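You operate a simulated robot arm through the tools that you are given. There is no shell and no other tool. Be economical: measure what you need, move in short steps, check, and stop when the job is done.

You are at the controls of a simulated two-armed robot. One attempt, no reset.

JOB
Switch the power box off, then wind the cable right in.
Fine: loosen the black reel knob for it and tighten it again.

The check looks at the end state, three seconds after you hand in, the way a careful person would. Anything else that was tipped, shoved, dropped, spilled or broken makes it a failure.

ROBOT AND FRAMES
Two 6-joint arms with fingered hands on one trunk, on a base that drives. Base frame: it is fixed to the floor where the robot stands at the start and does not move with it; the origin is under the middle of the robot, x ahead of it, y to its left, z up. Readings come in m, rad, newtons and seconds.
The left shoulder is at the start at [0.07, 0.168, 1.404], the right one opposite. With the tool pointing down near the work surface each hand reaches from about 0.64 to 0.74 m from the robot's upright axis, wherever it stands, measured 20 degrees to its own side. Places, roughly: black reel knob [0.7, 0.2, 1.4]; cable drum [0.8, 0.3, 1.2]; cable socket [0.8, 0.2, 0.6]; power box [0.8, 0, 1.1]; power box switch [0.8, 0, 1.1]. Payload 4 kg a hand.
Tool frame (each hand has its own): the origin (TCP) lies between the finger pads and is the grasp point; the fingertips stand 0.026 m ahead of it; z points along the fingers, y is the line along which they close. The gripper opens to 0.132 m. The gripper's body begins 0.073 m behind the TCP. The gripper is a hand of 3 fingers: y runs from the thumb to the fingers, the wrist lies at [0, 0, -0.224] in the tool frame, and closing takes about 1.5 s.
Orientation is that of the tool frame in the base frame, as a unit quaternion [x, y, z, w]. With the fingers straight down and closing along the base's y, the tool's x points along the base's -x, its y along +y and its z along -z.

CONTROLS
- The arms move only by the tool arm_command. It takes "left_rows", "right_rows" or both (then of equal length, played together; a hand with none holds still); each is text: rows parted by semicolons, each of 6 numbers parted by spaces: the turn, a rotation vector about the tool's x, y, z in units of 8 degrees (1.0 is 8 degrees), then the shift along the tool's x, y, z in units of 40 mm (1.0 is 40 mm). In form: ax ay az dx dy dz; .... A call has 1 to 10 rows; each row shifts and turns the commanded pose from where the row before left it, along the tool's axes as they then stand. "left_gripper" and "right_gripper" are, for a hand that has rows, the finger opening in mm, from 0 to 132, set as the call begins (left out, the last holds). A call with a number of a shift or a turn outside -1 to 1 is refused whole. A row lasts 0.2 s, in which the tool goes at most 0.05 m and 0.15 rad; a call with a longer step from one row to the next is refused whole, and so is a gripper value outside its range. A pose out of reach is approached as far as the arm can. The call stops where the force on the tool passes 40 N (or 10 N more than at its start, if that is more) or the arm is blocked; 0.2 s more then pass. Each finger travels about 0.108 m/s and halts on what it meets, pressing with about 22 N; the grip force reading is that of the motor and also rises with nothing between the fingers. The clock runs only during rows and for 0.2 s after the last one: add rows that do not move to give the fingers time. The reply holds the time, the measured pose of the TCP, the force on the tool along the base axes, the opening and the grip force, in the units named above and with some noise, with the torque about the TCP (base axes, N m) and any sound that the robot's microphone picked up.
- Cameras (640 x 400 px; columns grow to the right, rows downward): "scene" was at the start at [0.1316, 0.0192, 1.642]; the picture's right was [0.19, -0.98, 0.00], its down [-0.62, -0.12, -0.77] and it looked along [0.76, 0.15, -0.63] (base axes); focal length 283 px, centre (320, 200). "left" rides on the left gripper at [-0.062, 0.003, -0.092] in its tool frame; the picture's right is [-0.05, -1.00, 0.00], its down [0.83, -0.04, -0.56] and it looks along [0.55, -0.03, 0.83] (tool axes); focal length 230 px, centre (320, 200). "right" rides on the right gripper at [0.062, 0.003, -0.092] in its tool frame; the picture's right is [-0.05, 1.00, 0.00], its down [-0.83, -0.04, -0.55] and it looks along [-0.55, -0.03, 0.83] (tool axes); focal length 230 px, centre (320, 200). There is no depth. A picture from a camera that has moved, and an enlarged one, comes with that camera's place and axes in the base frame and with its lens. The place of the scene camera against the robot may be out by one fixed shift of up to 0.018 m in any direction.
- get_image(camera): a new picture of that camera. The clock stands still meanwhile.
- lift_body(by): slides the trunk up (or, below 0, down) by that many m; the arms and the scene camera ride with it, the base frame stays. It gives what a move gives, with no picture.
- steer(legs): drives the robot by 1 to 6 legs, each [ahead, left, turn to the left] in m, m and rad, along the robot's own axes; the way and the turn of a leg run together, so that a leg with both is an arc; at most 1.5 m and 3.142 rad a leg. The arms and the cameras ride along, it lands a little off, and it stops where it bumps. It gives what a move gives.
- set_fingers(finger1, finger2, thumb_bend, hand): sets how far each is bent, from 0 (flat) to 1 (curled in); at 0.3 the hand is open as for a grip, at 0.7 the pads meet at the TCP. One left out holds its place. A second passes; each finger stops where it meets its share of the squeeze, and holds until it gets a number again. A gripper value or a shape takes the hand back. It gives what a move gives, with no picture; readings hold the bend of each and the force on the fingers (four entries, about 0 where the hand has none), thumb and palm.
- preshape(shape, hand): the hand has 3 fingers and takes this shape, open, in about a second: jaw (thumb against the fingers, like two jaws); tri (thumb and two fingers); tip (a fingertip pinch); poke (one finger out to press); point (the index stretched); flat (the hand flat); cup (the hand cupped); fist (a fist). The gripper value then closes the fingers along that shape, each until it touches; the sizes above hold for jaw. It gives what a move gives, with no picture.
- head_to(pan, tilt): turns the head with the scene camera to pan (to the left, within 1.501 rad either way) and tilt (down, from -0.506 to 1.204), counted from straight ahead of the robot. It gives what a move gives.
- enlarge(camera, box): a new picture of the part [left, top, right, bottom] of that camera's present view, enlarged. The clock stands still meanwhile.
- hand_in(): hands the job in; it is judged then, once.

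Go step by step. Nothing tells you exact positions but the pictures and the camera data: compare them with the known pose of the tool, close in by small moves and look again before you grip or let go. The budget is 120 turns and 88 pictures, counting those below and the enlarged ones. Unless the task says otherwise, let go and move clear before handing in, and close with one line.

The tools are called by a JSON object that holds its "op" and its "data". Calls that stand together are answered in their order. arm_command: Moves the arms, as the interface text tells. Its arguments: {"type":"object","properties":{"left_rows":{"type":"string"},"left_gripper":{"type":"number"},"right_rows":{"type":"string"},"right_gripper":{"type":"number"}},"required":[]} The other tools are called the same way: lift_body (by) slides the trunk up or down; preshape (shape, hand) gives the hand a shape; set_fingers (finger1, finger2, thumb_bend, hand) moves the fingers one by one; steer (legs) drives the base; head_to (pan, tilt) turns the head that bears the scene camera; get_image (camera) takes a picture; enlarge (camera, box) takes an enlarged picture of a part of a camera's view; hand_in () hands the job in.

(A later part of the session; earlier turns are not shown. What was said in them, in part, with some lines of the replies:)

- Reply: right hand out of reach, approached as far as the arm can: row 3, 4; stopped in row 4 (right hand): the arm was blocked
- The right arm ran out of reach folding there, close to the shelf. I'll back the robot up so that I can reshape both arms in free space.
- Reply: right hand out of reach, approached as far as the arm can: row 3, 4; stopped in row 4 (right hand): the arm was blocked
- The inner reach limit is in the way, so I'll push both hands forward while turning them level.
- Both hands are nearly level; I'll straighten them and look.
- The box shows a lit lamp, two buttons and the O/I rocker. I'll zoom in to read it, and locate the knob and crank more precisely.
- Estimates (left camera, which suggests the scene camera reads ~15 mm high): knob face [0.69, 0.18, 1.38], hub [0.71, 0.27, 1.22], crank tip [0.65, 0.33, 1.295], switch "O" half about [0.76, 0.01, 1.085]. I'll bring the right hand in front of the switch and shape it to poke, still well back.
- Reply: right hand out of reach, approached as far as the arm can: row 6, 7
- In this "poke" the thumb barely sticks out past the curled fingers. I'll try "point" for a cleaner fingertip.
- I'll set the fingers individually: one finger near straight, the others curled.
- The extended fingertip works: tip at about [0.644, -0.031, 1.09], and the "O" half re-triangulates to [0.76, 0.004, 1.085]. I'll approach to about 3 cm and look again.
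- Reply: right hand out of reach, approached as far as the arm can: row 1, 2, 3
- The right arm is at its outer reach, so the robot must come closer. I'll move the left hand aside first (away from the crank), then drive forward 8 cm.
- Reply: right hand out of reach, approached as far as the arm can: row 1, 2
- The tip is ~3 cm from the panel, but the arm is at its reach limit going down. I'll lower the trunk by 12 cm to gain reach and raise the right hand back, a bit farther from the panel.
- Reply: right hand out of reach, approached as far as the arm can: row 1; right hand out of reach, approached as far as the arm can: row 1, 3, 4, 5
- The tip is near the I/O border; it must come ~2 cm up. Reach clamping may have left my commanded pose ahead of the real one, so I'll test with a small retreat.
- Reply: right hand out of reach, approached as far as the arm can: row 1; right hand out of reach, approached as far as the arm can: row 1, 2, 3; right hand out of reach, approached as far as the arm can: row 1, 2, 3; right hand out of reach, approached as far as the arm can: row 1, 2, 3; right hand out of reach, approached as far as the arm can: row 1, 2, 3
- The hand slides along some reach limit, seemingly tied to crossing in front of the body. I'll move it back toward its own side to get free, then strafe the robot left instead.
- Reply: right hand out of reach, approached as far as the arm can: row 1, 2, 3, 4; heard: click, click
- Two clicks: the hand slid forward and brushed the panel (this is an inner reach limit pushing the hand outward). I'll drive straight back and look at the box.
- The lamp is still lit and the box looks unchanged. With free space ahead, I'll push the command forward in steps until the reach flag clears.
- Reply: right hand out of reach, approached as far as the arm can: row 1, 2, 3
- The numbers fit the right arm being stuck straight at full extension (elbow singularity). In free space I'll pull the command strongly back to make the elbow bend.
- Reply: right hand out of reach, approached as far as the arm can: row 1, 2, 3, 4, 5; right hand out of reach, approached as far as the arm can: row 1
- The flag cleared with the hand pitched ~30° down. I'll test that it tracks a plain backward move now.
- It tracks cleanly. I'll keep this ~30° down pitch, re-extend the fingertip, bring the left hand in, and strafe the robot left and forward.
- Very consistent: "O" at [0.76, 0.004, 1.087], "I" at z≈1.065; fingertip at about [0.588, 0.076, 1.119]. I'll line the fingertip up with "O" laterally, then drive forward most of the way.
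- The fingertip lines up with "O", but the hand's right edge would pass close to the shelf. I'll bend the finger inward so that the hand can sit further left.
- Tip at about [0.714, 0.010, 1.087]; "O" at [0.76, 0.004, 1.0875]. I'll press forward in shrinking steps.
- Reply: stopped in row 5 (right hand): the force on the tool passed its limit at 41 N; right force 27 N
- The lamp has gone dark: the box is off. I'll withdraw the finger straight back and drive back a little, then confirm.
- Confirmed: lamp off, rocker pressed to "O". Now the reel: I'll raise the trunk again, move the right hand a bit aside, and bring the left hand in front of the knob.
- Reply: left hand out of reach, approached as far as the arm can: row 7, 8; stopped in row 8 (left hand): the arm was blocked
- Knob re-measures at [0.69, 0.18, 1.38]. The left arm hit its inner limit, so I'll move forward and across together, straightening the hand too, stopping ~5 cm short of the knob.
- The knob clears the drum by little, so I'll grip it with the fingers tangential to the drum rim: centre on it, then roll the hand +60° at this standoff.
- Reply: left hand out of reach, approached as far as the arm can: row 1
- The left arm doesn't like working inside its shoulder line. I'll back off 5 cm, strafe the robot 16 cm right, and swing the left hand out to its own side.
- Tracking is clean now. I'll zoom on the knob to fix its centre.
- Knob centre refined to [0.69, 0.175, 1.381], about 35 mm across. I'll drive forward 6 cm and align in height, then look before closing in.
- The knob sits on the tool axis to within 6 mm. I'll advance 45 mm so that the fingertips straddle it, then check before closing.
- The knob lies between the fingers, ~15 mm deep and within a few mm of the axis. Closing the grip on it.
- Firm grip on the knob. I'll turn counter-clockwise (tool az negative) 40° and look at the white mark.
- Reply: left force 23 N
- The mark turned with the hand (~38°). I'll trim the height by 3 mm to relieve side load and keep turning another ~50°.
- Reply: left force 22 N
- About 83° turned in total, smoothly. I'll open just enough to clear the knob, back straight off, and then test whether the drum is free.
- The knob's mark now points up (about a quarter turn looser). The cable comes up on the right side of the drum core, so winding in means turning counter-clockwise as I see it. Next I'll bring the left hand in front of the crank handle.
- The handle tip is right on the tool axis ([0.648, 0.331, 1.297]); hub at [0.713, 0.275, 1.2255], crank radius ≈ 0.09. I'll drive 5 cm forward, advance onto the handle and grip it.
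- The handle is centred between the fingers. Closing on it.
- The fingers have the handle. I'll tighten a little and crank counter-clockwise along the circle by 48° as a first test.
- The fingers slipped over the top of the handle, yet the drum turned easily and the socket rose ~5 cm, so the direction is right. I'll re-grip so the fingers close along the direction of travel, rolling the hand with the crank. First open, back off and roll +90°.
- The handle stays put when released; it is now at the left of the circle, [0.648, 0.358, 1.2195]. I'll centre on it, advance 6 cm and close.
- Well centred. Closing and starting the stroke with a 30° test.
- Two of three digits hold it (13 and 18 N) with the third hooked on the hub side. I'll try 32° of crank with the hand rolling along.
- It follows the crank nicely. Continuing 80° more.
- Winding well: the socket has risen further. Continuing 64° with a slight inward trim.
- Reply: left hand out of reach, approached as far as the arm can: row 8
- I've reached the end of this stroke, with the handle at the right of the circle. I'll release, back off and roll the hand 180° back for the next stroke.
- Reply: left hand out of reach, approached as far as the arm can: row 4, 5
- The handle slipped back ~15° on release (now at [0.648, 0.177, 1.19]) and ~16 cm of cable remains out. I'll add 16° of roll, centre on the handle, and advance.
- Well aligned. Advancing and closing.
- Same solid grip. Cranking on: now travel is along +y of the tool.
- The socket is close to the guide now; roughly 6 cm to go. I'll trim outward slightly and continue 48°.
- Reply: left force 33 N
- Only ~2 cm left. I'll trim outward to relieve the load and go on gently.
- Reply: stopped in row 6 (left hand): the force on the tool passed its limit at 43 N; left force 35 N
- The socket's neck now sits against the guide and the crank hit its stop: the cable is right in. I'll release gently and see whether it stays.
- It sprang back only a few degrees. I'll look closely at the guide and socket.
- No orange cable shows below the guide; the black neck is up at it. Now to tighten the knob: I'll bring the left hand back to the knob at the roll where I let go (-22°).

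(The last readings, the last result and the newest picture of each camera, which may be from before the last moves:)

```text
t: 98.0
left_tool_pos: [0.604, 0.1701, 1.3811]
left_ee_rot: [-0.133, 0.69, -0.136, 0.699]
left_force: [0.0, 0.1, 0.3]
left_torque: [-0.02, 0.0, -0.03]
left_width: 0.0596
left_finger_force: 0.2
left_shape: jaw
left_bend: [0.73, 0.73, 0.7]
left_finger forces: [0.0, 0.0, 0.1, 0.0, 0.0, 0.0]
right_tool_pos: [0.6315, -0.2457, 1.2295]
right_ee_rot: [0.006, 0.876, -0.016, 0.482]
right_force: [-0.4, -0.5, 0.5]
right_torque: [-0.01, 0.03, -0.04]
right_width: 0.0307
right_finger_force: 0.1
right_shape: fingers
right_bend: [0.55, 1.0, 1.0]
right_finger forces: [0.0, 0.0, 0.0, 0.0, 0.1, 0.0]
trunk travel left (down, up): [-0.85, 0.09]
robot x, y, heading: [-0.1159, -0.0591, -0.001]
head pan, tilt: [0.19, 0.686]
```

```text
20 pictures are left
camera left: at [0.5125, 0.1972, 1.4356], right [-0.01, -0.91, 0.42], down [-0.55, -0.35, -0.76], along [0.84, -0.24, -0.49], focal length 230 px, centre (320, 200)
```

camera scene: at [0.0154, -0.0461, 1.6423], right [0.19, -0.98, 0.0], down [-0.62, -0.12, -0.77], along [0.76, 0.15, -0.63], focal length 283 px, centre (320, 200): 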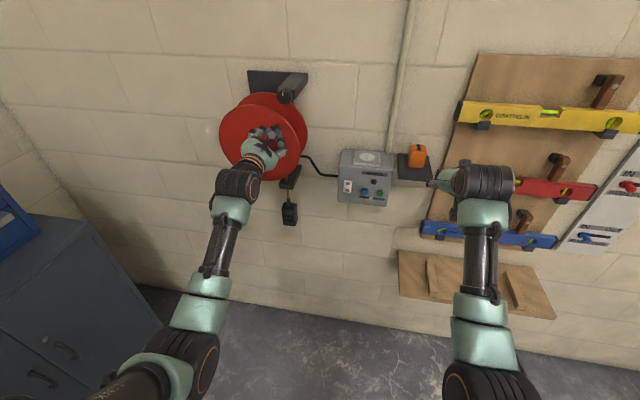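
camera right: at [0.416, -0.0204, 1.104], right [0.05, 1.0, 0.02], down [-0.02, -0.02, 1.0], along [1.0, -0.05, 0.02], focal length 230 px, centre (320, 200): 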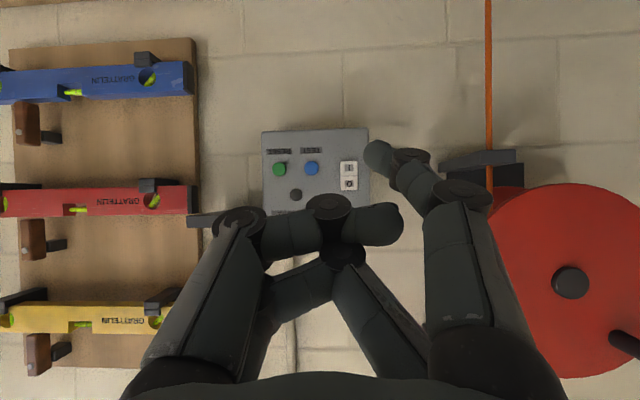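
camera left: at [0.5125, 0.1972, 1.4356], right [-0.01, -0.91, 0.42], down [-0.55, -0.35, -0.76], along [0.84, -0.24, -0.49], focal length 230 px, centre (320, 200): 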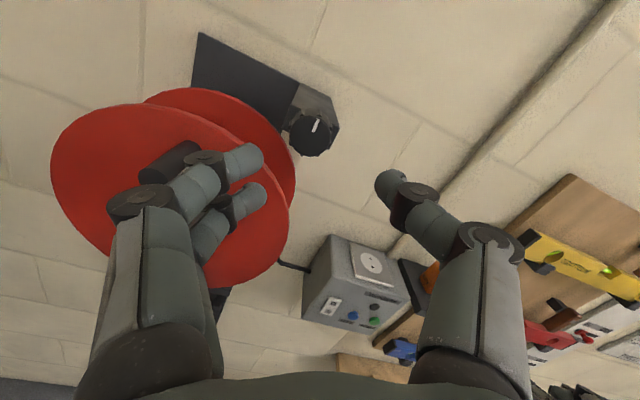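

Aligned within ~6 mm, clear of the crank. Advancing onto the knob and closing.

{"op": "arm_command", "data": {"left_rows": "0 0 0 -0.05 0.12 0.5;0 0 0 0 0 0.5;0 0 0 0 0 0.5;0 0 0 0 0 0.5;0 0 0 0 0 0"}}

{"op": "arm_command", "data": {"left_rows": "0 0 0 0 0 0;0 0 0 0 0 0;0 0 0 0 0 0;0 0 0 0 0 0;0 0 0 0 0 0", "left_gripper": 12}}

{"op": "get_image", "data": {"camera": "left"}}

```text
t: 99.2
left_tool_pos: [0.6864, 0.1785, 1.3829]
left_ee_rot: [-0.134, 0.689, -0.136, 0.699]
left_force: [-0.1, -0.4, 0.2]
left_torque: [0.02, 0.03, 0.0]
left_width: 0.0596
left_finger_force: 0.0
left_shape: jaw
left_bend: [0.73, 0.73, 0.7]
left_finger forces: [0.1, 0.0, 0.0, 0.1, 0.1, 0.0]
right_tool_pos: [0.6319, -0.2469, 1.228]
right_ee_rot: [0.007, 0.876, -0.016, 0.482]
right_force: [0.8, 0.9, 0.6]
right_torque: [-0.02, -0.01, -0.01]
right_width: 0.0305
right_finger_force: 0.0
right_shape: fingers
right_bend: [0.55, 1.0, 1.0]
right_finger forces: [0.1, 0.0, 0.0, 0.0, 0.0, 0.0]
trunk travel left (down, up): [-0.85, 0.09]
robot x, y, heading: [-0.1169, -0.0592, -0.003]
head pan, tilt: [0.19, 0.686]
```

```text
t: 100.4
left_tool_pos: [0.6861, 0.1786, 1.3832]
left_ee_rot: [-0.133, 0.689, -0.137, 0.699]
left_force: [1.5, 2.4, 2.4]
left_torque: [0.04, 0.01, 0.04]
left_width: 0.0239
left_finger_force: 22.4
left_shape: jaw
left_bend: [0.73, 0.73, 0.7]
left_finger forces: [8.0, 11.9, 0.0, 0.0, 19.4, 0.1]
right_tool_pos: [0.6316, -0.2458, 1.2289]
right_ee_rot: [0.006, 0.876, -0.015, 0.482]
right_force: [0.8, 0.3, -0.2]
right_torque: [0.01, -0.01, 0.0]
right_width: 0.0304
right_finger_force: 0.1
right_shape: fingers
right_bend: [0.55, 1.0, 1.0]
right_finger forces: [0.0, 0.0, 0.0, 0.0, 0.1, 0.1]
trunk travel left (down, up): [-0.85, 0.09]
robot x, y, heading: [-0.1161, -0.057, 0.004]
head pan, tilt: [0.19, 0.686]
```

```text
19 pictures are left
camera left: at [0.5946, 0.204, 1.4377], right [-0.01, -0.91, 0.42], down [-0.54, -0.35, -0.76], along [0.84, -0.24, -0.49], focal length 230 px, centre (320, 200)
```

left: 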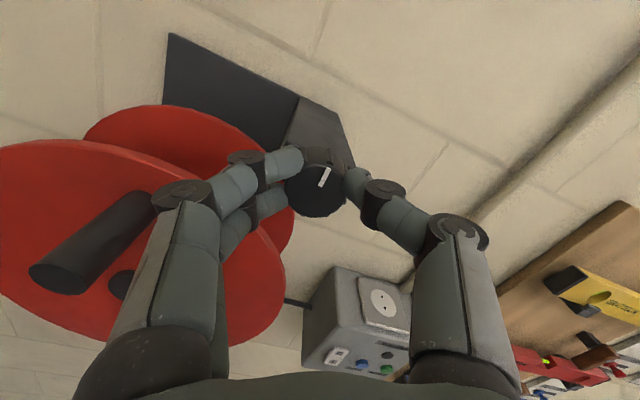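

Gripped. Turning clockwise (az positive) 64° first.

{"op": "arm_command", "data": {"left_rows": "0 0 0.8 0 0 0;0 0 0.8 0 0 0;0 0 0.8 0 0 0;0 0 0.8 0 0 0;0 0 0.8 0 0 0;0 0 0.8 0 0 0;0 0 0.8 0 0 0;0 0 0.8 0 0 0;0 0 0.8 0 0 0;0 0 0.8 0 0 0"}}

{"op": "get_image", "data": {"camera": "left"}}

```text
t: 102.6
left_tool_pos: [0.687, 0.1734, 1.3821]
left_ee_rot: [0.254, 0.656, 0.255, 0.664]
left_force: [-5.1, -10.6, -7.7]
left_torque: [-0.09, 0.3, -0.29]
left_width: 0.024
left_finger_force: 22.3
left_shape: jaw
left_bend: [0.73, 0.73, 0.7]
left_finger forces: [6.0, 9.8, 0.0, 0.0, 28.9, 0.0]
right_tool_pos: [0.6317, -0.2476, 1.2278]
right_ee_rot: [0.006, 0.876, -0.014, 0.481]
right_force: [0.0, 0.5, 0.1]
right_torque: [-0.02, 0.02, -0.01]
right_width: 0.0306
right_finger_force: 0.0
right_shape: fingers
right_bend: [0.55, 1.0, 1.0]
right_finger forces: [0.0, 0.0, 0.1, 0.0, 0.0, 0.0]
trunk travel left (down, up): [-0.85, 0.09]
robot x, y, heading: [-0.1167, -0.0593, -0.001]
head pan, tilt: [0.19, 0.686]
```

```text
18 pictures are left
camera left: at [0.5951, 0.1351, 1.4289], right [0.0, -0.77, -0.63], down [-0.55, 0.53, -0.65], along [0.84, 0.35, -0.42], focal length 230 px, centre (320, 200)
```

left: 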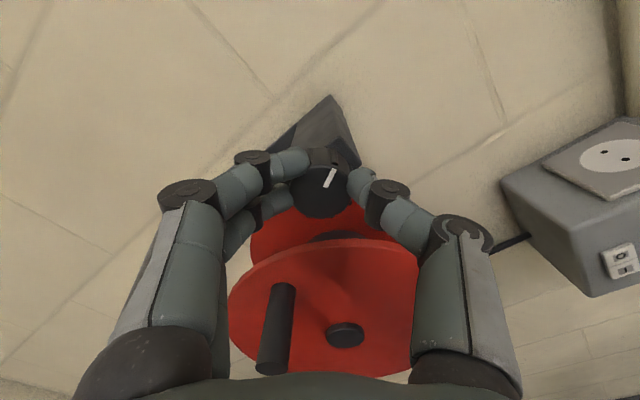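

The mark is following. Continuing clockwise past the original position until it's tight.

{"op": "arm_command", "data": {"left_rows": "0 0 0.8 0 0 0;0 0 0.8 0 0 0;0 0 0.8 0 0 0;0 0 0.8 0 0 0;0 0 0.8 0 0 0"}}

{"op": "get_image", "data": {"camera": "left"}}

```text
t: 103.8
left_tool_pos: [0.6871, 0.1719, 1.3804]
left_ee_rot: [0.425, 0.561, 0.428, 0.567]
left_force: [-8.2, -14.5, -15.2]
left_torque: [-0.15, 0.59, -0.35]
left_width: 0.0246
left_finger_force: 21.9
left_shape: jaw
left_bend: [0.73, 0.73, 0.7]
left_finger forces: [6.7, 8.0, 0.1, 0.0, 33.6, 0.0]
right_tool_pos: [0.631, -0.2504, 1.2274]
right_ee_rot: [0.007, 0.876, -0.013, 0.482]
right_force: [0.7, 0.3, -0.3]
right_torque: [0.01, 0.0, 0.01]
right_width: 0.0304
right_finger_force: 0.1
right_shape: fingers
right_bend: [0.55, 1.0, 1.0]
right_finger forces: [0.1, 0.0, 0.0, 0.0, 0.0, 0.0]
trunk travel left (down, up): [-0.85, 0.09]
robot x, y, heading: [-0.1167, -0.0607, -0.006]
head pan, tilt: [0.19, 0.686]
```

```text
17 pictures are left
camera left: at [0.5956, 0.1144, 1.4001], right [0.01, -0.32, -0.95], down [-0.55, 0.79, -0.27], along [0.84, 0.52, -0.17], focal length 230 px, centre (320, 200)
```

left: 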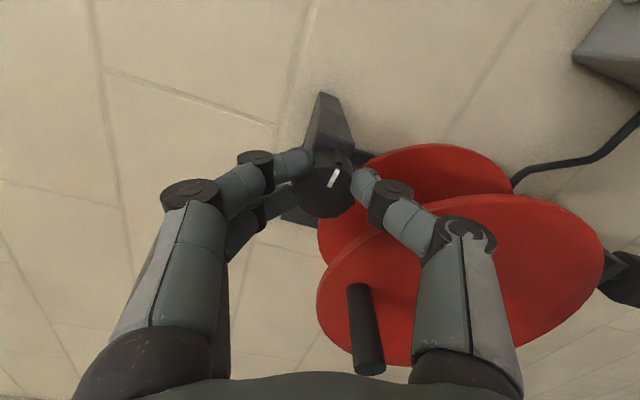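

It's now ~13° tighter than at the start. I'll try 16° more to feel for a stop.

{"op": "arm_command", "data": {"left_rows": "0 0 0.7 0 0 0;0 0 0.7 0 0 0;0 0 0.7 0 0 0;0 0 0 0 0 0"}}

{"op": "enlarge", "data": {"camera": "left", "box": [240, 90, 440, 240]}}

```text
t: 104.8
left_tool_pos: [0.6857, 0.169, 1.3799]
left_ee_rot: [0.504, 0.493, 0.505, 0.498]
left_force: [-11.1, -24.0, -19.1]
left_torque: [-0.63, 0.53, -0.42]
left_width: 0.0247
left_finger_force: 22.8
left_shape: jaw
left_bend: [0.75, 0.73, 0.7]
left_finger forces: [3.9, 8.9, 0.1, 0.0, 39.8, 0.0]
right_tool_pos: [0.6322, -0.2533, 1.2272]
right_ee_rot: [0.008, 0.876, -0.013, 0.482]
right_force: [-1.2, -0.3, -1.3]
right_torque: [0.01, 0.01, 0.02]
right_width: 0.0305
right_finger_force: 0.1
right_shape: fingers
right_bend: [0.55, 1.0, 1.0]
right_finger forces: [0.1, 0.0, 0.0, 0.0, 0.0, 0.1]
trunk travel left (down, up): [-0.85, 0.09]
robot x, y, heading: [-0.115, -0.0606, -0.002]
head pan, tilt: [0.19, 0.686]
```

```text
2.67 times, centred on (340, 165) of left
camera zoom: at [0.5954, 0.1079, 1.3823], right [0.01, -0.03, -1.0], down [-0.55, 0.83, -0.03], along [0.83, 0.55, -0.01], focal length 614 px, centre (267, 293)
```

zoom: 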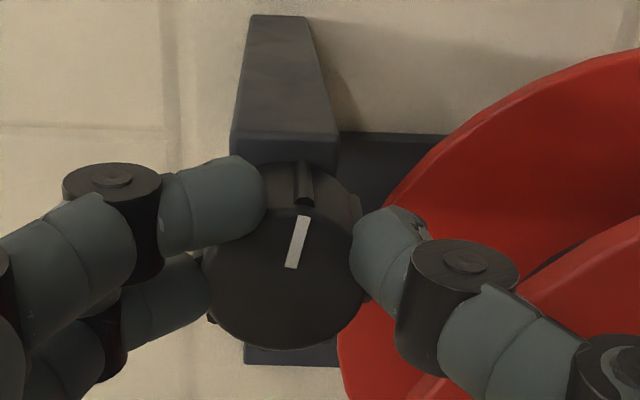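

Torque jumped and the knob lags the hand: it's tight. I'll release, back off, and check everything.

{"op": "arm_command", "data": {"left_rows": "0 0 0 0 0 0;0 0 0 0 0 0;0 0 0 0 0 0;0 0 0 0 0 -0.6;0 0 0 0 0 -0.6;0 0 0 0 0 -0.6;0 0 0 0 0 0", "left_gripper": 50}}

{"op": "steer", "data": {"legs": [[-0.25, 0, 0]]}}

{"op": "get_image", "data": {"camera": "scene"}}

```text
t: 106.4
left_tool_pos: [0.6148, 0.1773, 1.3815]
left_ee_rot: [0.501, 0.493, 0.506, 0.5]
left_force: [0.8, 1.2, -0.6]
left_torque: [0.0, 0.01, 0.01]
left_width: 0.0497
left_finger_force: 0.0
left_shape: jaw
left_bend: [0.74, 0.74, 0.7]
left_finger forces: [0.1, 0.1, 0.1, 0.0, 0.1, 0.0]
right_tool_pos: [0.6317, -0.2456, 1.2283]
right_ee_rot: [0.007, 0.876, -0.016, 0.481]
right_force: [-0.1, 0.4, -0.1]
right_torque: [-0.01, -0.02, 0.03]
right_width: 0.0304
right_finger_force: 0.1
right_shape: fingers
right_bend: [0.55, 1.0, 1.0]
right_finger forces: [0.0, 0.0, 0.1, 0.0, 0.0, 0.0]
trunk travel left (down, up): [-0.85, 0.09]
robot x, y, heading: [-0.1164, -0.0598, -0.003]
head pan, tilt: [0.19, 0.686]
```

```text
t: 108.2
left_tool_pos: [0.3739, 0.1755, 1.3794]
left_ee_rot: [0.502, 0.492, 0.506, 0.5]
left_force: [0.4, 0.0, -0.2]
left_torque: [-0.01, 0.01, 0.03]
left_width: 0.05
left_finger_force: 0.1
left_shape: jaw
left_bend: [0.74, 0.74, 0.7]
left_finger forces: [0.1, 0.0, 0.0, 0.1, 0.1, 0.0]
right_tool_pos: [0.3896, -0.2469, 1.227]
right_ee_rot: [0.007, 0.877, -0.016, 0.48]
right_force: [-0.6, 0.2, 0.2]
right_torque: [-0.02, 0.04, 0.0]
right_width: 0.0307
right_finger_force: 0.0
right_shape: fingers
right_bend: [0.55, 1.0, 1.0]
right_finger forces: [0.1, 0.0, 0.0, 0.0, 0.0, 0.1]
trunk travel left (down, up): [-0.85, 0.09]
robot x, y, heading: [-0.3573, -0.059, -0.001]
head pan, tilt: [0.19, 0.686]
```

```text
15 pictures are left
camera scene: at [-0.2243, -0.0405, 1.6417], right [0.18, -0.98, 0.0], down [-0.62, -0.12, -0.77], along [0.76, 0.14, -0.64], focal length 283 px, centre (320, 200)
```

scene: 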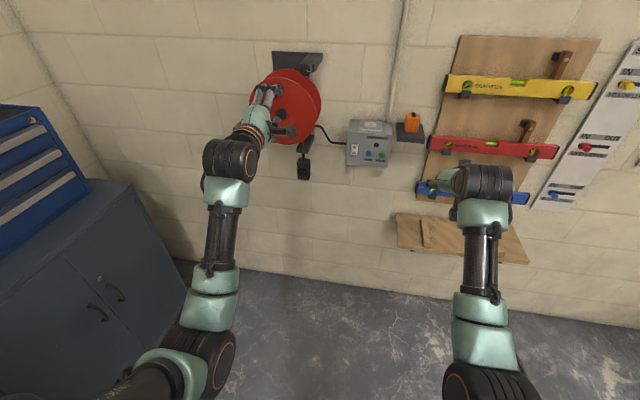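

{"op": "enlarge", "data": {"camera": "scene", "box": [240, 40, 440, 190]}}

{"op": "enlarge", "data": {"camera": "scene", "box": [280, 120, 330, 190]}}

{"op": "get_image", "data": {"camera": "right"}}

```text
2.67 times, centred on (340, 115) of scene
camera zoom: at [-0.2243, -0.0405, 1.6417], right [0.18, -0.98, 0.0], down [-0.62, -0.12, -0.77], along [0.76, 0.14, -0.64], focal length 754 px, centre (267, 427)
```

zoom: 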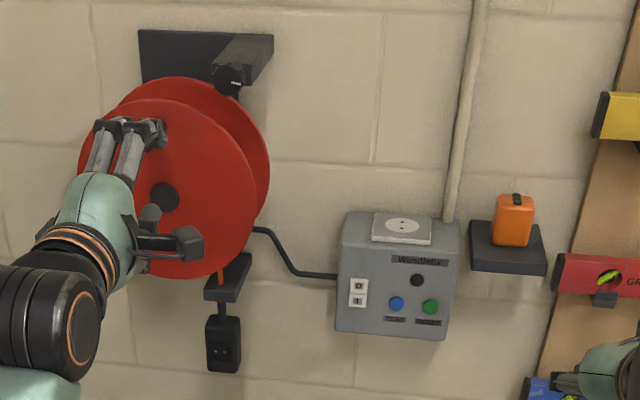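

```text
5.71 times, centred on (305, 155) of scene
camera zoom: at [-0.2243, -0.0405, 1.6417], right [0.18, -0.98, 0.0], down [-0.62, -0.12, -0.77], along [0.76, 0.14, -0.64], focal length 1615 px, centre (406, 457)
```

zoom: 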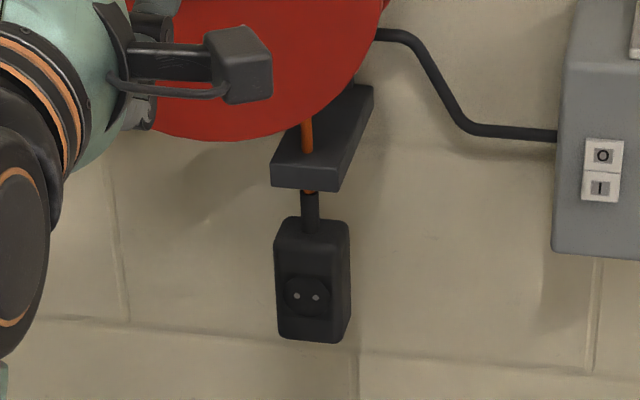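

```text
12 pictures are left
camera right: at [0.2782, -0.2408, 1.2255], right [0.06, 1.0, 0.02], down [-0.02, -0.02, 1.0], along [1.0, -0.06, 0.02], focal length 230 px, centre (320, 200)
```

right: 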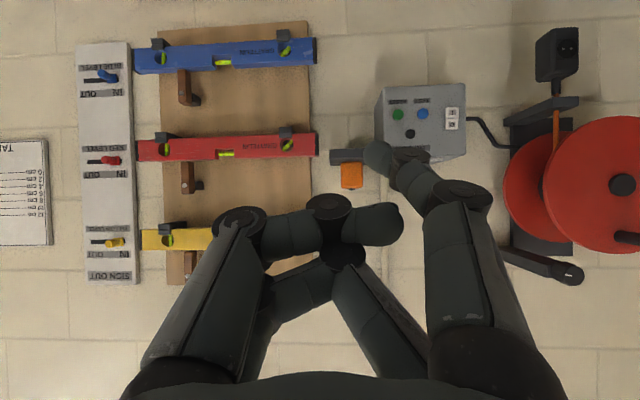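

A sliver of orange shows between the neck and the guide. I'll zoom from the lower right camera to judge the gap.

{"op": "enlarge", "data": {"camera": "right", "box": [490, 10, 640, 300]}}

{"op": "enlarge", "data": {"camera": "right", "box": [520, 20, 600, 160]}}

```text
1.38 times, centred on (565, 155) of right
camera zoom: at [0.2782, -0.2408, 1.2255], right [0.06, 1.0, 0.02], down [-0.02, -0.02, 1.0], along [1.0, -0.06, 0.02], focal length 317 px, centre (-18, 262)
```

zoom: 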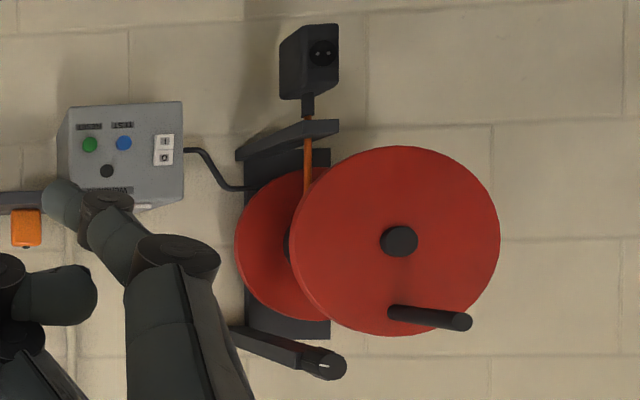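

```text
2.86 times, centred on (560, 90) of right
camera zoom: at [0.2782, -0.2408, 1.2255], right [0.06, 1.0, 0.02], down [-0.02, -0.02, 1.0], along [1.0, -0.06, 0.02], focal length 657 px, centre (-366, 514)
```

zoom: 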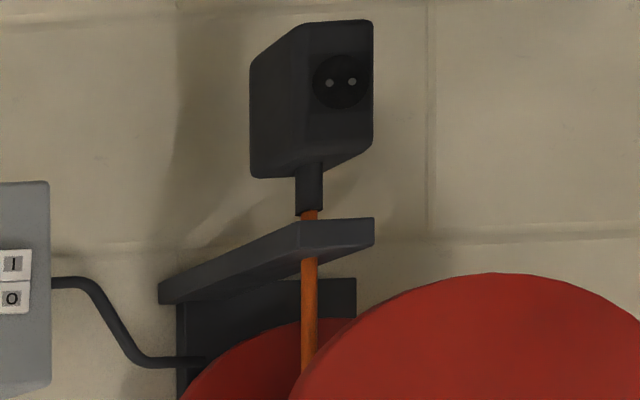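

There's still ~1 cm of orange below the guide; the drum crept back ~12° while loose. I'll redo it properly: loosen the knob only partly so that some friction holds, wind the last bit, and re-tighten. First back to the knob.

{"op": "steer", "data": {"legs": [[0.24, 0, 0]]}}

{"op": "arm_command", "data": {"left_rows": "0 0 0 0 0 0;0 0 0 0 0 0", "left_gripper": 60}}

{"op": "get_image", "data": {"camera": "left"}}

```text
t: 110.0
left_tool_pos: [0.6106, 0.1765, 1.3825]
left_ee_rot: [0.501, 0.491, 0.506, 0.501]
left_force: [0.0, 1.0, -0.2]
left_torque: [0.03, 0.0, 0.01]
left_width: 0.0503
left_finger_force: 0.0
left_shape: jaw
left_bend: [0.74, 0.74, 0.7]
left_finger forces: [0.0, 0.0, 0.1, 0.1, 0.1, 0.1]
right_tool_pos: [0.6259, -0.2482, 1.2294]
right_ee_rot: [0.008, 0.876, -0.016, 0.482]
right_force: [-0.6, 0.5, 0.7]
right_torque: [0.01, 0.03, 0.02]
right_width: 0.0304
right_finger_force: 0.1
right_shape: fingers
right_bend: [0.55, 1.0, 1.0]
right_finger forces: [0.0, 0.1, 0.0, 0.0, 0.0, 0.0]
trunk travel left (down, up): [-0.85, 0.09]
robot x, y, heading: [-0.118, -0.0584, 0.0]
head pan, tilt: [0.19, 0.686]
```

```text
t: 110.6
left_tool_pos: [0.6112, 0.1759, 1.3826]
left_ee_rot: [0.501, 0.492, 0.507, 0.501]
left_force: [0.1, 0.1, 0.0]
left_torque: [-0.03, 0.0, -0.02]
left_width: 0.0596
left_finger_force: 0.0
left_shape: jaw
left_bend: [0.73, 0.73, 0.7]
left_finger forces: [0.1, 0.1, 0.0, 0.1, 0.0, 0.0]
right_tool_pos: [0.6267, -0.2471, 1.2297]
right_ee_rot: [0.006, 0.876, -0.015, 0.483]
right_force: [0.5, -0.5, -0.7]
right_torque: [0.01, 0.05, 0.01]
right_width: 0.0302
right_finger_force: 0.0
right_shape: fingers
right_bend: [0.55, 1.0, 1.0]
right_finger forces: [0.0, 0.0, 0.1, 0.1, 0.0, 0.0]
trunk travel left (down, up): [-0.85, 0.09]
robot x, y, heading: [-0.1174, -0.0612, -0.006]
head pan, tilt: [0.19, 0.686]
```

```text
9 pictures are left
camera left: at [0.5204, 0.1146, 1.3828], right [0.01, -0.04, -1.0], down [-0.55, 0.83, -0.04], along [0.83, 0.55, -0.01], focal length 230 px, centre (320, 200)
```

left: 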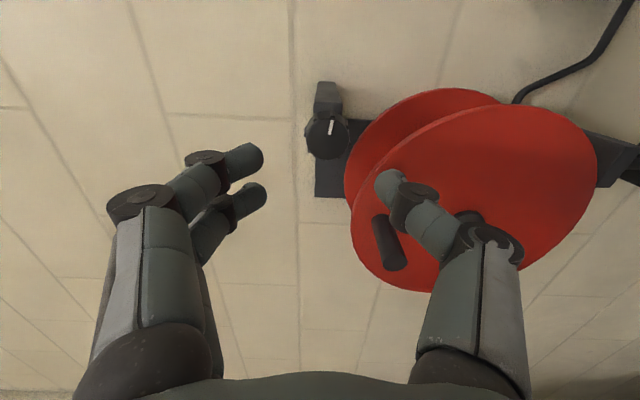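

Aligned; the crank has crept to ~99°. Advancing onto the knob and gripping.

{"op": "arm_command", "data": {"left_rows": "0 0 0 -0.12 -0.08 0.47;0 0 0 0 0 0.47;0 0 0 0 0 0.47;0 0 0 0 0 0.47;0 0 0 0 0 0"}}

{"op": "arm_command", "data": {"left_rows": "0 0 0 0 0 0;0 0 0 0 0 0;0 0 0 0 0 0;0 0 0 0 0 0;0 0 0 0 0 0", "left_gripper": 12}}

{"op": "arm_command", "data": {"left_rows": "0 0 -0.8 0 0 0;0 0 -0.8 0 0 0;0 0 -0.8 0 0 0;0 0 -0.8 0 0 0;0 0 -0.8 0 0 0;0 0 -0.8 0 0 0;0 0 -0.8 0 0 0;0 0 0 0 0 0"}}

{"op": "get_image", "data": {"camera": "left"}}

```text
t: 111.8
left_tool_pos: [0.6877, 0.1714, 1.3806]
left_ee_rot: [0.5, 0.491, 0.506, 0.502]
left_force: [0.1, 0.2, -0.5]
left_torque: [-0.01, 0.02, -0.01]
left_width: 0.0597
left_finger_force: 0.1
left_shape: jaw
left_bend: [0.73, 0.73, 0.7]
left_finger forces: [0.0, 0.1, 0.1, 0.0, 0.0, 0.0]
right_tool_pos: [0.6285, -0.248, 1.2278]
right_ee_rot: [0.006, 0.876, -0.015, 0.482]
right_force: [0.1, 0.4, 0.0]
right_torque: [0.01, 0.02, 0.0]
right_width: 0.0303
right_finger_force: 0.0
right_shape: fingers
right_bend: [0.55, 1.0, 1.0]
right_finger forces: [0.0, 0.0, 0.0, 0.1, 0.1, 0.0]
trunk travel left (down, up): [-0.85, 0.09]
robot x, y, heading: [-0.1159, -0.0608, -0.003]
head pan, tilt: [0.19, 0.686]
```

```text
t: 113.0
left_tool_pos: [0.6885, 0.169, 1.3798]
left_ee_rot: [0.502, 0.492, 0.505, 0.501]
left_force: [-0.9, -1.8, -2.2]
left_torque: [-0.01, 0.07, -0.04]
left_width: 0.0243
left_finger_force: 22.1
left_shape: jaw
left_bend: [0.71, 0.73, 0.7]
left_finger forces: [8.1, 9.6, 0.0, 0.0, 19.2, 0.0]
right_tool_pos: [0.6289, -0.2488, 1.2288]
right_ee_rot: [0.008, 0.876, -0.016, 0.481]
right_force: [-0.1, 0.5, 0.2]
right_torque: [-0.02, 0.0, -0.03]
right_width: 0.0306
right_finger_force: 0.0
right_shape: fingers
right_bend: [0.55, 1.0, 1.0]
right_finger forces: [0.0, 0.1, 0.0, 0.0, 0.1, 0.0]
trunk travel left (down, up): [-0.85, 0.09]
robot x, y, heading: [-0.1181, -0.064, -0.003]
head pan, tilt: [0.19, 0.686]
```

```text
t: 114.8
left_tool_pos: [0.6884, 0.1708, 1.3811]
left_ee_rot: [0.276, 0.645, 0.275, 0.658]
left_force: [6.5, 2.1, 12.4]
left_torque: [0.08, -0.35, 0.16]
left_width: 0.0223
left_finger_force: 22.0
left_shape: jaw
left_bend: [0.71, 0.73, 0.7]
left_finger forces: [13.2, 13.9, 0.1, 0.0, 13.1, 0.0]
right_tool_pos: [0.6273, -0.2462, 1.2289]
right_ee_rot: [0.007, 0.876, -0.016, 0.482]
right_force: [0.3, -0.2, 0.2]
right_torque: [0.01, -0.02, 0.02]
right_width: 0.0306
right_finger_force: 0.1
right_shape: fingers
right_bend: [0.55, 1.0, 1.0]
right_finger forces: [0.0, 0.0, 0.0, 0.1, 0.0, 0.0]
trunk travel left (down, up): [-0.85, 0.09]
robot x, y, heading: [-0.1163, -0.0598, -0.003]
head pan, tilt: [0.19, 0.686]
```

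```text
8 pictures are left
camera left: at [0.5954, 0.1294, 1.425], right [0.01, -0.73, -0.68], down [-0.54, 0.57, -0.62], along [0.84, 0.37, -0.39], focal length 230 px, centre (320, 200)
```

left: 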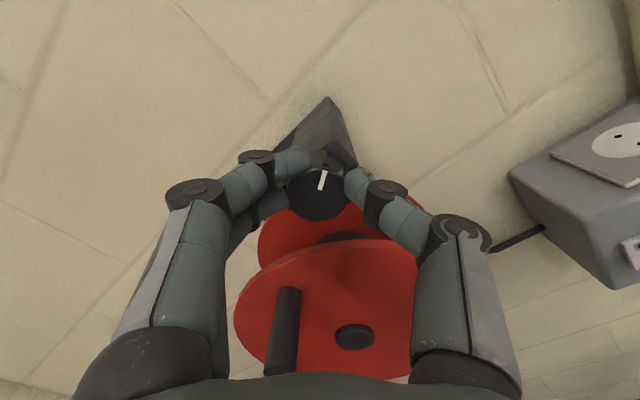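

Loosened about 45° from tight. Now release and move over to the crank handle at about [0.648, 0.256, 1.3165], rolling to match it.

{"op": "arm_command", "data": {"left_rows": "0 0 0 0 0 0;0 0 0 0 0 0;0 0 0 0 0 0;0 0 0 0 0 -0.7;0 0 0 0 0 -0.7;0 0 0 0 0 -0.6;0 0 -0.95 0 0 0;0 0 -0.95 0 0 0;0 0 -0.95 0 0 0;0 0 -0.95 0 0 0", "left_gripper": 60}}

{"op": "arm_command", "data": {"left_rows": "0 0 -0.95 0 0 0;0 0 0 0.63 0.627 0;0 0 0 0.63 0.627 0;0 0 0 0.63 0.627 0;0 0 0 0 0 0", "left_gripper": 75}}

{"op": "get_image", "data": {"camera": "left"}}

```text
t: 117.0
left_tool_pos: [0.6078, 0.1718, 1.3788]
left_ee_rot: [0.096, 0.696, 0.095, 0.706]
left_force: [0.5, -0.2, -0.1]
left_torque: [-0.02, -0.02, 0.01]
left_width: 0.0595
left_finger_force: 0.0
left_shape: jaw
left_bend: [0.73, 0.73, 0.7]
left_finger forces: [0.0, 0.0, 0.0, 0.0, 0.1, 0.0]
right_tool_pos: [0.629, -0.2475, 1.229]
right_ee_rot: [0.006, 0.877, -0.015, 0.481]
right_force: [0.5, -1.2, 0.0]
right_torque: [-0.01, 0.01, 0.01]
right_width: 0.0305
right_finger_force: 0.1
right_shape: fingers
right_bend: [0.55, 1.0, 1.0]
right_finger forces: [0.0, 0.0, 0.0, 0.1, 0.0, 0.0]
trunk travel left (down, up): [-0.85, 0.09]
robot x, y, heading: [-0.1158, -0.0593, -0.005]
head pan, tilt: [0.19, 0.686]
```

```text
t: 118.2
left_tool_pos: [0.6067, 0.2551, 1.3144]
left_ee_rot: [0.051, 0.7, 0.047, 0.71]
left_force: [-0.8, -0.1, -0.5]
left_torque: [0.02, 0.0, -0.02]
left_width: 0.0744
left_finger_force: 0.0
left_shape: jaw
left_bend: [0.72, 0.72, 0.7]
left_finger forces: [0.0, 0.1, 0.1, 0.0, 0.0, 0.1]
right_tool_pos: [0.6283, -0.2492, 1.2288]
right_ee_rot: [0.007, 0.876, -0.015, 0.482]
right_force: [0.2, -0.3, -0.5]
right_torque: [0.01, 0.01, -0.04]
right_width: 0.0307
right_finger_force: 0.1
right_shape: fingers
right_bend: [0.55, 1.0, 1.0]
right_finger forces: [0.0, 0.0, 0.0, 0.0, 0.0, 0.0]
trunk travel left (down, up): [-0.85, 0.09]
robot x, y, heading: [-0.1201, -0.0595, -0.003]
head pan, tilt: [0.19, 0.686]
```

```text
7 pictures are left
camera left: at [0.5161, 0.2497, 1.3735], right [0.0, -1.0, -0.09], down [-0.54, 0.08, -0.84], along [0.84, 0.04, -0.54], focal length 230 px, centre (320, 200)
```

left: 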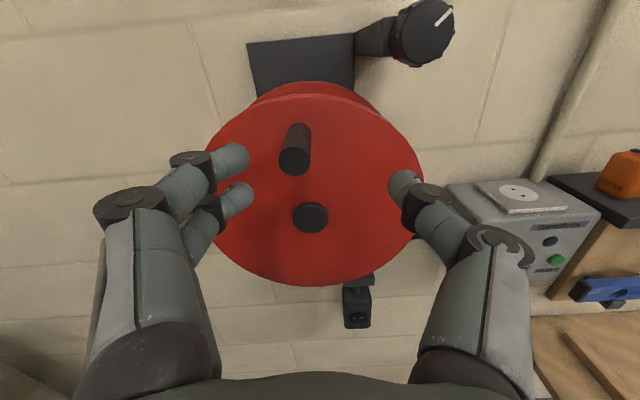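

The handle is 15 mm to the +y side; correcting, advancing, and closing on it.

{"op": "arm_command", "data": {"left_rows": "0 0 -0.9 0 0.385 0;0 0 0 0 0 0.475;0 0 0 0 0 0.475;0 0 0 0 0 0.475;0 0 0 0 0 0"}}

{"op": "arm_command", "data": {"left_rows": "0 0 0 0 0 0;0 0 0 0 0 0;0 0 0 0 0 0;0 0 0 0 0 0;0 0 0 0 0 0;0 0 0 0 0 0", "left_gripper": 10}}

{"op": "arm_command", "data": {"left_rows": "0 0 -0.8 0.014 0.246 0;0 0 -0.8 0.014 0.246 0;0 0 -0.8 0.014 0.246 0;0 0 -0.4 0.005 0.123 0;0 0 0 0 0 0"}}

{"op": "enlarge", "data": {"camera": "scene", "box": [230, 110, 350, 230]}}

```text
t: 119.4
left_tool_pos: [0.6668, 0.2708, 1.3164]
left_ee_rot: [0.007, 0.702, 0.002, 0.712]
left_force: [-0.7, 0.5, 0.2]
left_torque: [-0.08, 0.0, -0.02]
left_width: 0.0741
left_finger_force: 0.0
left_shape: jaw
left_bend: [0.72, 0.72, 0.7]
left_finger forces: [0.1, 0.0, 0.1, 0.0, 0.0, 0.0]
right_tool_pos: [0.6285, -0.248, 1.2284]
right_ee_rot: [0.007, 0.877, -0.016, 0.481]
right_force: [1.1, 0.5, -0.7]
right_torque: [0.0, 0.0, 0.01]
right_width: 0.0307
right_finger_force: 0.0
right_shape: fingers
right_bend: [0.55, 1.0, 1.0]
right_finger forces: [0.1, 0.0, 0.1, 0.0, 0.0, 0.0]
trunk travel left (down, up): [-0.85, 0.09]
robot x, y, heading: [-0.1214, -0.0595, -0.003]
head pan, tilt: [0.19, 0.686]
```

```text
t: 120.8
left_tool_pos: [0.6666, 0.2692, 1.316]
left_ee_rot: [0.006, 0.701, 0.005, 0.713]
left_force: [2.6, 0.2, 3.5]
left_torque: [0.0, -0.01, 0.03]
left_width: 0.0085
left_finger_force: 22.5
left_shape: jaw
left_bend: [0.71, 0.72, 0.7]
left_finger forces: [8.8, 14.6, 0.0, 0.0, 18.6, 0.1]
right_tool_pos: [0.628, -0.2491, 1.2283]
right_ee_rot: [0.007, 0.876, -0.015, 0.481]
right_force: [-0.3, 0.0, -0.2]
right_torque: [-0.03, -0.02, 0.0]
right_width: 0.0304
right_finger_force: 0.1
right_shape: fingers
right_bend: [0.55, 1.0, 1.0]
right_finger forces: [0.0, 0.1, 0.1, 0.0, 0.0, 0.0]
trunk travel left (down, up): [-0.85, 0.09]
robot x, y, heading: [-0.1167, -0.059, -0.0]
head pan, tilt: [0.19, 0.686]
```

```text
t: 122.0
left_tool_pos: [0.6671, 0.3109, 1.3052]
left_ee_rot: [-0.132, 0.692, -0.133, 0.697]
left_force: [-5.6, 9.6, -1.2]
left_torque: [-0.03, -0.03, -0.18]
left_width: 0.0035
left_finger_force: 22.0
left_shape: jaw
left_bend: [0.73, 0.75, 0.71]
left_finger forces: [0.1, 0.0, 0.1, 0.0, 10.8, 0.0]
right_tool_pos: [0.6302, -0.243, 1.2287]
right_ee_rot: [0.006, 0.876, -0.016, 0.482]
right_force: [0.4, -0.6, -0.5]
right_torque: [0.01, 0.01, 0.06]
right_width: 0.0305
right_finger_force: 0.0
right_shape: fingers
right_bend: [0.55, 1.0, 1.0]
right_finger forces: [0.1, 0.1, 0.1, 0.1, 0.0, 0.0]
trunk travel left (down, up): [-0.85, 0.09]
robot x, y, heading: [-0.1188, -0.0579, -0.001]
head pan, tilt: [0.19, 0.686]
```

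```text
3.33 times, centred on (290, 170) of scene
camera zoom: at [0.0159, -0.0373, 1.6416], right [0.19, -0.98, 0.0], down [-0.62, -0.12, -0.77], along [0.76, 0.14, -0.64], focal length 942 px, centre (420, 300)
```

zoom: 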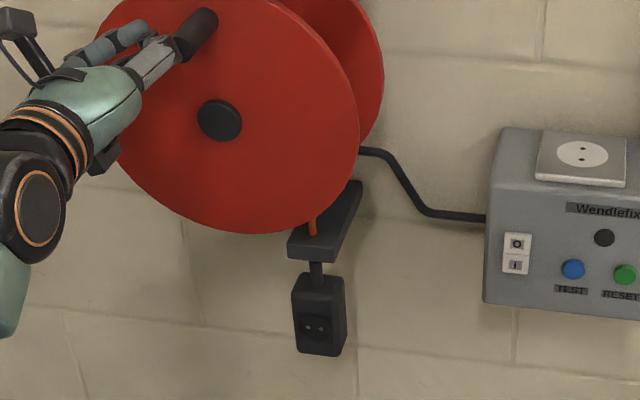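

The fingers slid off as the crank hit its stop; the neck-to-guide gap looks the same as at the stop before. I'll withdraw straight back and check that it holds.

{"op": "arm_command", "data": {"left_rows": "0 0 0 0 0 -0.6;0 0 0 0 0 -0.6;0 0 0 0 0 -0.6;0 0 0 0 0 0"}}

{"op": "enlarge", "data": {"camera": "scene", "box": [230, 80, 350, 230]}}

```text
t: 123.0
left_tool_pos: [0.5941, 0.3044, 1.3082]
left_ee_rot: [-0.131, 0.69, -0.134, 0.699]
left_force: [0.2, -0.6, -0.1]
left_torque: [0.0, 0.01, 0.0]
left_width: 0.0036
left_finger_force: 21.9
left_shape: jaw
left_bend: [0.74, 0.75, 0.71]
left_finger forces: [0.0, 0.0, 0.0, 0.0, 0.0, 0.0]
right_tool_pos: [0.6296, -0.2477, 1.2284]
right_ee_rot: [0.007, 0.876, -0.016, 0.482]
right_force: [-0.6, 0.5, 0.3]
right_torque: [0.04, -0.03, -0.02]
right_width: 0.0307
right_finger_force: 0.1
right_shape: fingers
right_bend: [0.55, 1.0, 1.0]
right_finger forces: [0.0, 0.0, 0.1, 0.1, 0.1, 0.1]
trunk travel left (down, up): [-0.85, 0.09]
robot x, y, heading: [-0.1213, -0.0624, -0.002]
head pan, tilt: [0.19, 0.686]
```

```text
2.67 times, centred on (290, 155) of scene
camera zoom: at [0.0139, -0.0414, 1.642], right [0.18, -0.98, 0.0], down [-0.62, -0.12, -0.77], along [0.76, 0.14, -0.63], focal length 754 px, centre (400, 320)
```

zoom: 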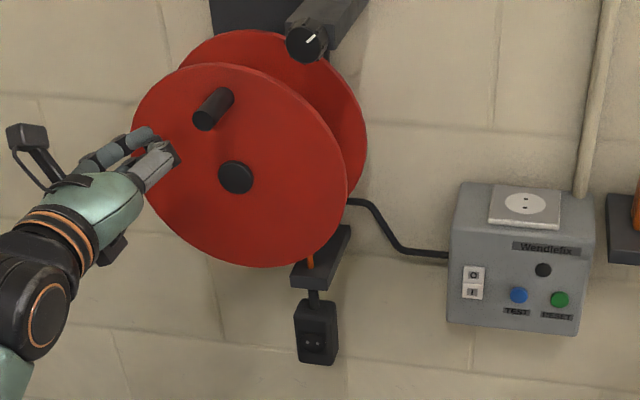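

It's holding at the wound-in position. Now straight to the knob, at +46° roll so that the hand stays clear of the crank.

{"op": "arm_command", "data": {"left_rows": "0 0 0 -0.105 -0.94 0;0 0 0 -0.105 -0.94 0;0 0 0 -0.105 -0.94 0;0 0 0 -0.105 -0.94 0;0 0 1 0 0 0;0 0 1 0 0 0;0 0 1 0 0 0;0 0 1 0 0 0;0 0 1 0 0 0;0 0 1 0 0 0", "left_gripper": 60}}

{"op": "arm_command", "data": {"left_rows": "0 0 1 0 0 0;0 0 1 0 0 0;0 0 0.5 0 0 0.3;0 0 0 0 0 0;0 0 0 0 0 0"}}

{"op": "get_image", "data": {"camera": "left"}}

```text
t: 125.2
left_tool_pos: [0.5931, 0.1714, 1.3804]
left_ee_rot: [0.164, 0.683, 0.162, 0.693]
left_force: [0.3, 0.2, 0.1]
left_torque: [0.03, 0.04, -0.03]
left_width: 0.0594
left_finger_force: 0.1
left_shape: jaw
left_bend: [0.73, 0.73, 0.7]
left_finger forces: [0.1, 0.1, 0.0, 0.0, 0.0, 0.0]
right_tool_pos: [0.6283, -0.2487, 1.2296]
right_ee_rot: [0.007, 0.876, -0.016, 0.482]
right_force: [0.7, 0.4, 0.3]
right_torque: [0.0, -0.01, 0.03]
right_width: 0.0305
right_finger_force: 0.1
right_shape: fingers
right_bend: [0.55, 1.0, 1.0]
right_finger forces: [0.1, 0.0, 0.0, 0.1, 0.1, 0.0]
trunk travel left (down, up): [-0.85, 0.09]
robot x, y, heading: [-0.1148, -0.0611, -0.007]
head pan, tilt: [0.19, 0.686]
```

```text
t: 126.4
left_tool_pos: [0.6038, 0.1708, 1.3805]
left_ee_rot: [0.278, 0.645, 0.279, 0.655]
left_force: [0.0, 0.4, 0.0]
left_torque: [0.01, 0.02, 0.02]
left_width: 0.0595
left_finger_force: 0.0
left_shape: jaw
left_bend: [0.73, 0.73, 0.7]
left_finger forces: [0.0, 0.0, 0.0, 0.0, 0.0, 0.0]
right_tool_pos: [0.6287, -0.2474, 1.229]
right_ee_rot: [0.006, 0.876, -0.014, 0.481]
right_force: [0.2, 0.2, -0.5]
right_torque: [-0.02, 0.03, -0.04]
right_width: 0.0306
right_finger_force: 0.0
right_shape: fingers
right_bend: [0.55, 1.0, 1.0]
right_finger forces: [0.0, 0.0, 0.1, 0.0, 0.0, 0.0]
trunk travel left (down, up): [-0.85, 0.09]
robot x, y, heading: [-0.1165, -0.058, -0.004]
head pan, tilt: [0.19, 0.686]
```

```text
4 pictures are left
camera left: at [0.5125, 0.1289, 1.4237], right [0.01, -0.73, -0.69], down [-0.54, 0.57, -0.61], along [0.84, 0.38, -0.39], focal length 230 px, centre (320, 200)
```

left: 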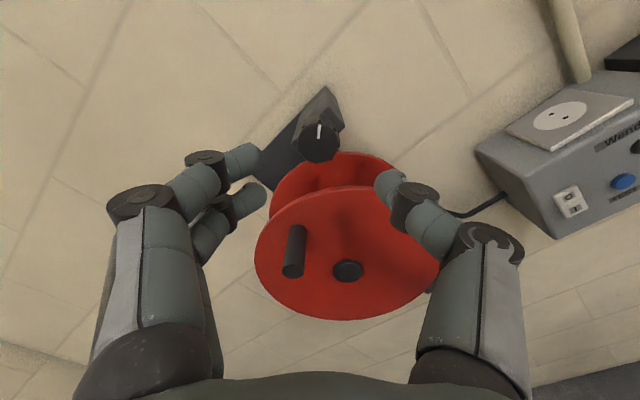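

Perfectly aligned. Advance, grip, and turn clockwise until it's tight.

{"op": "arm_command", "data": {"left_rows": "0 0 0 0 0 0.52;0 0 0 0 0 0.52;0 0 0 0 0 0.52;0 0 0 0 0 0.52;0 0 0 0 0 0"}}

{"op": "arm_command", "data": {"left_rows": "0 0 0 0 0 0;0 0 0 0 0 0;0 0 0 0 0 0;0 0 0 0 0 0;0 0 0 0 0 0", "left_gripper": 12}}

{"op": "arm_command", "data": {"left_rows": "0 0 0.8 0 0 0;0 0 0.8 0 0 0;0 0 0.8 0 0 0;0 0 0.8 0 0 0;0 0 0.8 0 0 0;0 0 0.8 0 0 0;0 0 0.8 0 0 0;0 0 0 0 0 0"}}

```text
t: 127.6
left_tool_pos: [0.6867, 0.1705, 1.3809]
left_ee_rot: [0.277, 0.644, 0.279, 0.656]
left_force: [0.1, -0.2, 0.9]
left_torque: [-0.02, -0.01, 0.0]
left_width: 0.0594
left_finger_force: 0.0
left_shape: jaw
left_bend: [0.73, 0.73, 0.7]
left_finger forces: [0.0, 0.0, 0.1, 0.0, 0.1, 0.0]
right_tool_pos: [0.6284, -0.2482, 1.2287]
right_ee_rot: [0.007, 0.876, -0.015, 0.482]
right_force: [0.2, 0.0, -0.5]
right_torque: [-0.03, 0.0, 0.0]
right_width: 0.0304
right_finger_force: 0.1
right_shape: fingers
right_bend: [0.55, 1.0, 1.0]
right_finger forces: [0.0, 0.0, 0.1, 0.0, 0.0, 0.0]
trunk travel left (down, up): [-0.85, 0.09]
robot x, y, heading: [-0.1138, -0.0616, -0.005]
head pan, tilt: [0.19, 0.686]
```

```text
t: 128.8
left_tool_pos: [0.6864, 0.1692, 1.3815]
left_ee_rot: [0.278, 0.644, 0.278, 0.656]
left_force: [1.7, -1.2, 2.4]
left_torque: [0.03, -0.08, -0.01]
left_width: 0.0218
left_finger_force: 21.7
left_shape: jaw
left_bend: [0.72, 0.73, 0.7]
left_finger forces: [8.9, 11.1, 0.0, 0.1, 16.0, 0.1]
right_tool_pos: [0.6278, -0.2484, 1.2289]
right_ee_rot: [0.007, 0.877, -0.015, 0.481]
right_force: [0.5, 0.1, 0.0]
right_torque: [0.04, 0.01, 0.03]
right_width: 0.0308
right_finger_force: 0.0
right_shape: fingers
right_bend: [0.55, 1.0, 1.0]
right_finger forces: [0.1, 0.0, 0.0, 0.1, 0.1, 0.0]
trunk travel left (down, up): [-0.85, 0.09]
robot x, y, heading: [-0.1166, -0.0578, -0.0]
head pan, tilt: [0.19, 0.686]
```

```text
t: 130.6
left_tool_pos: [0.6873, 0.1683, 1.3794]
left_ee_rot: [0.505, 0.491, 0.507, 0.498]
left_force: [-12.6, -10.6, -16.5]
left_torque: [-0.17, 0.58, -0.14]
left_width: 0.023
left_finger_force: 22.1
left_shape: jaw
left_bend: [0.72, 0.74, 0.7]
left_finger forces: [6.7, 8.2, 0.0, 0.0, 31.0, 0.0]
right_tool_pos: [0.6275, -0.2502, 1.2277]
right_ee_rot: [0.008, 0.876, -0.015, 0.482]
right_force: [-0.5, 0.3, -0.9]
right_torque: [-0.01, 0.01, 0.02]
right_width: 0.0306
right_finger_force: 0.0
right_shape: fingers
right_bend: [0.55, 1.0, 1.0]
right_finger forces: [0.1, 0.1, 0.0, 0.0, 0.0, 0.0]
trunk travel left (down, up): [-0.85, 0.09]
robot x, y, heading: [-0.1156, -0.0632, -0.004]
head pan, tilt: [0.19, 0.686]
```

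Not yet at the stop by torque; a little further.

{"op": "arm_command", "data": {"left_rows": "0 0 0.5 0 0 0;0 0 0.5 0 0 0;0 0 0.5 0 0 0;0 0 0 0 0 0"}}

```text
t: 131.6
left_tool_pos: [0.6878, 0.166, 1.3784]
left_ee_rot: [0.554, 0.436, 0.555, 0.442]
left_force: [-15.2, -13.4, -21.7]
left_torque: [-0.54, 0.69, -0.1]
left_width: 0.0231
left_finger_force: 22.6
left_shape: jaw
left_bend: [0.73, 0.74, 0.7]
left_finger forces: [5.6, 8.7, 0.0, 0.0, 37.6, 0.0]
right_tool_pos: [0.6281, -0.2511, 1.2281]
right_ee_rot: [0.009, 0.876, -0.016, 0.481]
right_force: [-0.7, 0.0, 0.7]
right_torque: [-0.01, -0.03, 0.0]
right_width: 0.0307
right_finger_force: 0.0
right_shape: fingers
right_bend: [0.55, 1.0, 1.0]
right_finger forces: [0.1, 0.0, 0.0, 0.0, 0.0, 0.0]
trunk travel left (down, up): [-0.85, 0.09]
robot x, y, heading: [-0.1177, -0.0622, -0.003]
head pan, tilt: [0.19, 0.686]
```

Torque jumped to the same level as before: the knob is tight. Release, back off and check.

{"op": "arm_command", "data": {"left_rows": "0 0 0 0 0 0;0 0 0 0 0 0;0 0 0 0 0 0;0 0 0 0 0 -0.6;0 0 0 0 0 -0.6;0 0 0 0 0 -0.6;0 0 0 0 0 0", "left_gripper": 50}}

{"op": "steer", "data": {"legs": [[-0.24, 0, 0]]}}

{"op": "enlarge", "data": {"camera": "right", "box": [510, 20, 610, 160]}}

{"op": "enlarge", "data": {"camera": "scene", "box": [240, 40, 440, 190]}}

```text
t: 133.2
left_tool_pos: [0.6185, 0.1706, 1.3814]
left_ee_rot: [0.551, 0.435, 0.557, 0.443]
left_force: [0.7, 0.3, 0.1]
left_torque: [0.01, 0.03, 0.0]
left_width: 0.0497
left_finger_force: 0.0
left_shape: jaw
left_bend: [0.74, 0.74, 0.7]
left_finger forces: [0.0, 0.0, 0.1, 0.0, 0.1, 0.0]
right_tool_pos: [0.6277, -0.248, 1.228]
right_ee_rot: [0.007, 0.876, -0.016, 0.482]
right_force: [0.1, -0.2, 0.9]
right_torque: [0.0, 0.01, 0.0]
right_width: 0.0304
right_finger_force: 0.0
right_shape: fingers
right_bend: [0.55, 1.0, 1.0]
right_finger forces: [0.0, 0.1, 0.0, 0.0, 0.1, 0.0]
trunk travel left (down, up): [-0.85, 0.09]
robot x, y, heading: [-0.1166, -0.0607, -0.006]
head pan, tilt: [0.19, 0.686]
```

```text
t: 135.0
left_tool_pos: [0.3766, 0.1684, 1.3793]
left_ee_rot: [0.553, 0.435, 0.556, 0.444]
left_force: [0.2, -0.2, -0.5]
left_torque: [0.01, -0.02, 0.0]
left_width: 0.0498
left_finger_force: 0.1
left_shape: jaw
left_bend: [0.74, 0.74, 0.7]
left_finger forces: [0.1, 0.0, 0.0, 0.1, 0.0, 0.0]
right_tool_pos: [0.3864, -0.2506, 1.2277]
right_ee_rot: [0.009, 0.877, -0.017, 0.481]
right_force: [-0.2, 0.4, 0.5]
right_torque: [-0.02, -0.02, 0.0]
right_width: 0.0304
right_finger_force: 0.0
right_shape: fingers
right_bend: [0.55, 1.0, 1.0]
right_finger forces: [0.0, 0.0, 0.1, 0.1, 0.1, 0.0]
trunk travel left (down, up): [-0.85, 0.09]
robot x, y, heading: [-0.3642, -0.0579, -0.006]
head pan, tilt: [0.19, 0.686]
```

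```text
2.86 times, centred on (560, 90) of right
camera zoom: at [0.2752, -0.2422, 1.2255], right [0.06, 1.0, 0.02], down [-0.02, -0.02, 1.0], along [1.0, -0.06, 0.02], focal length 657 px, centre (-366, 514)
```

zoom: 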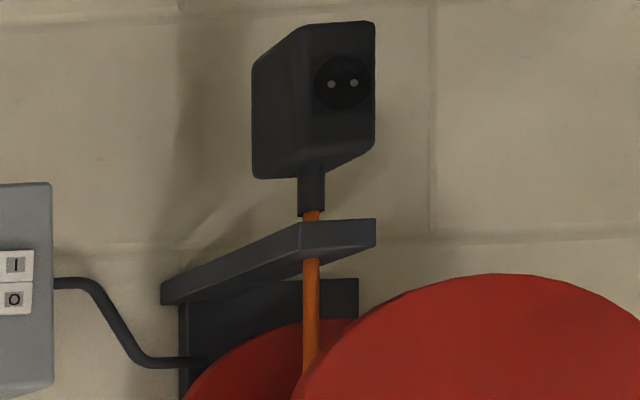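

```text
2.67 times, centred on (340, 115) of scene
camera zoom: at [-0.2268, -0.0405, 1.6417], right [0.18, -0.98, 0.0], down [-0.62, -0.11, -0.77], along [0.76, 0.14, -0.64], focal length 754 px, centre (267, 427)
```

zoom: 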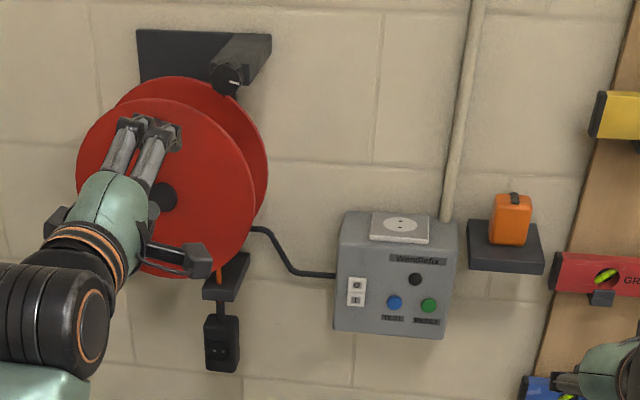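

The neck sits exactly where it did after the first wind, so this is the reel's real end stop. The box is off with its lamp dark, the cable is right in, the knob is tight, nothing else has moved and both hands are clear.

{"op": "hand_in", "data": {}}

```text
The job is handed in.
```

The power box is off with its lamp dark, and the cable is wound in to the reel's end stop, with about 1 cm of orange cable still showing below the guide. The black knob is tight again. While positioning, my right hand brushed the box's panel and two clicks sounded, possibly the TEST and RESET buttons; the lamp stayed lit and nothing looked changed.
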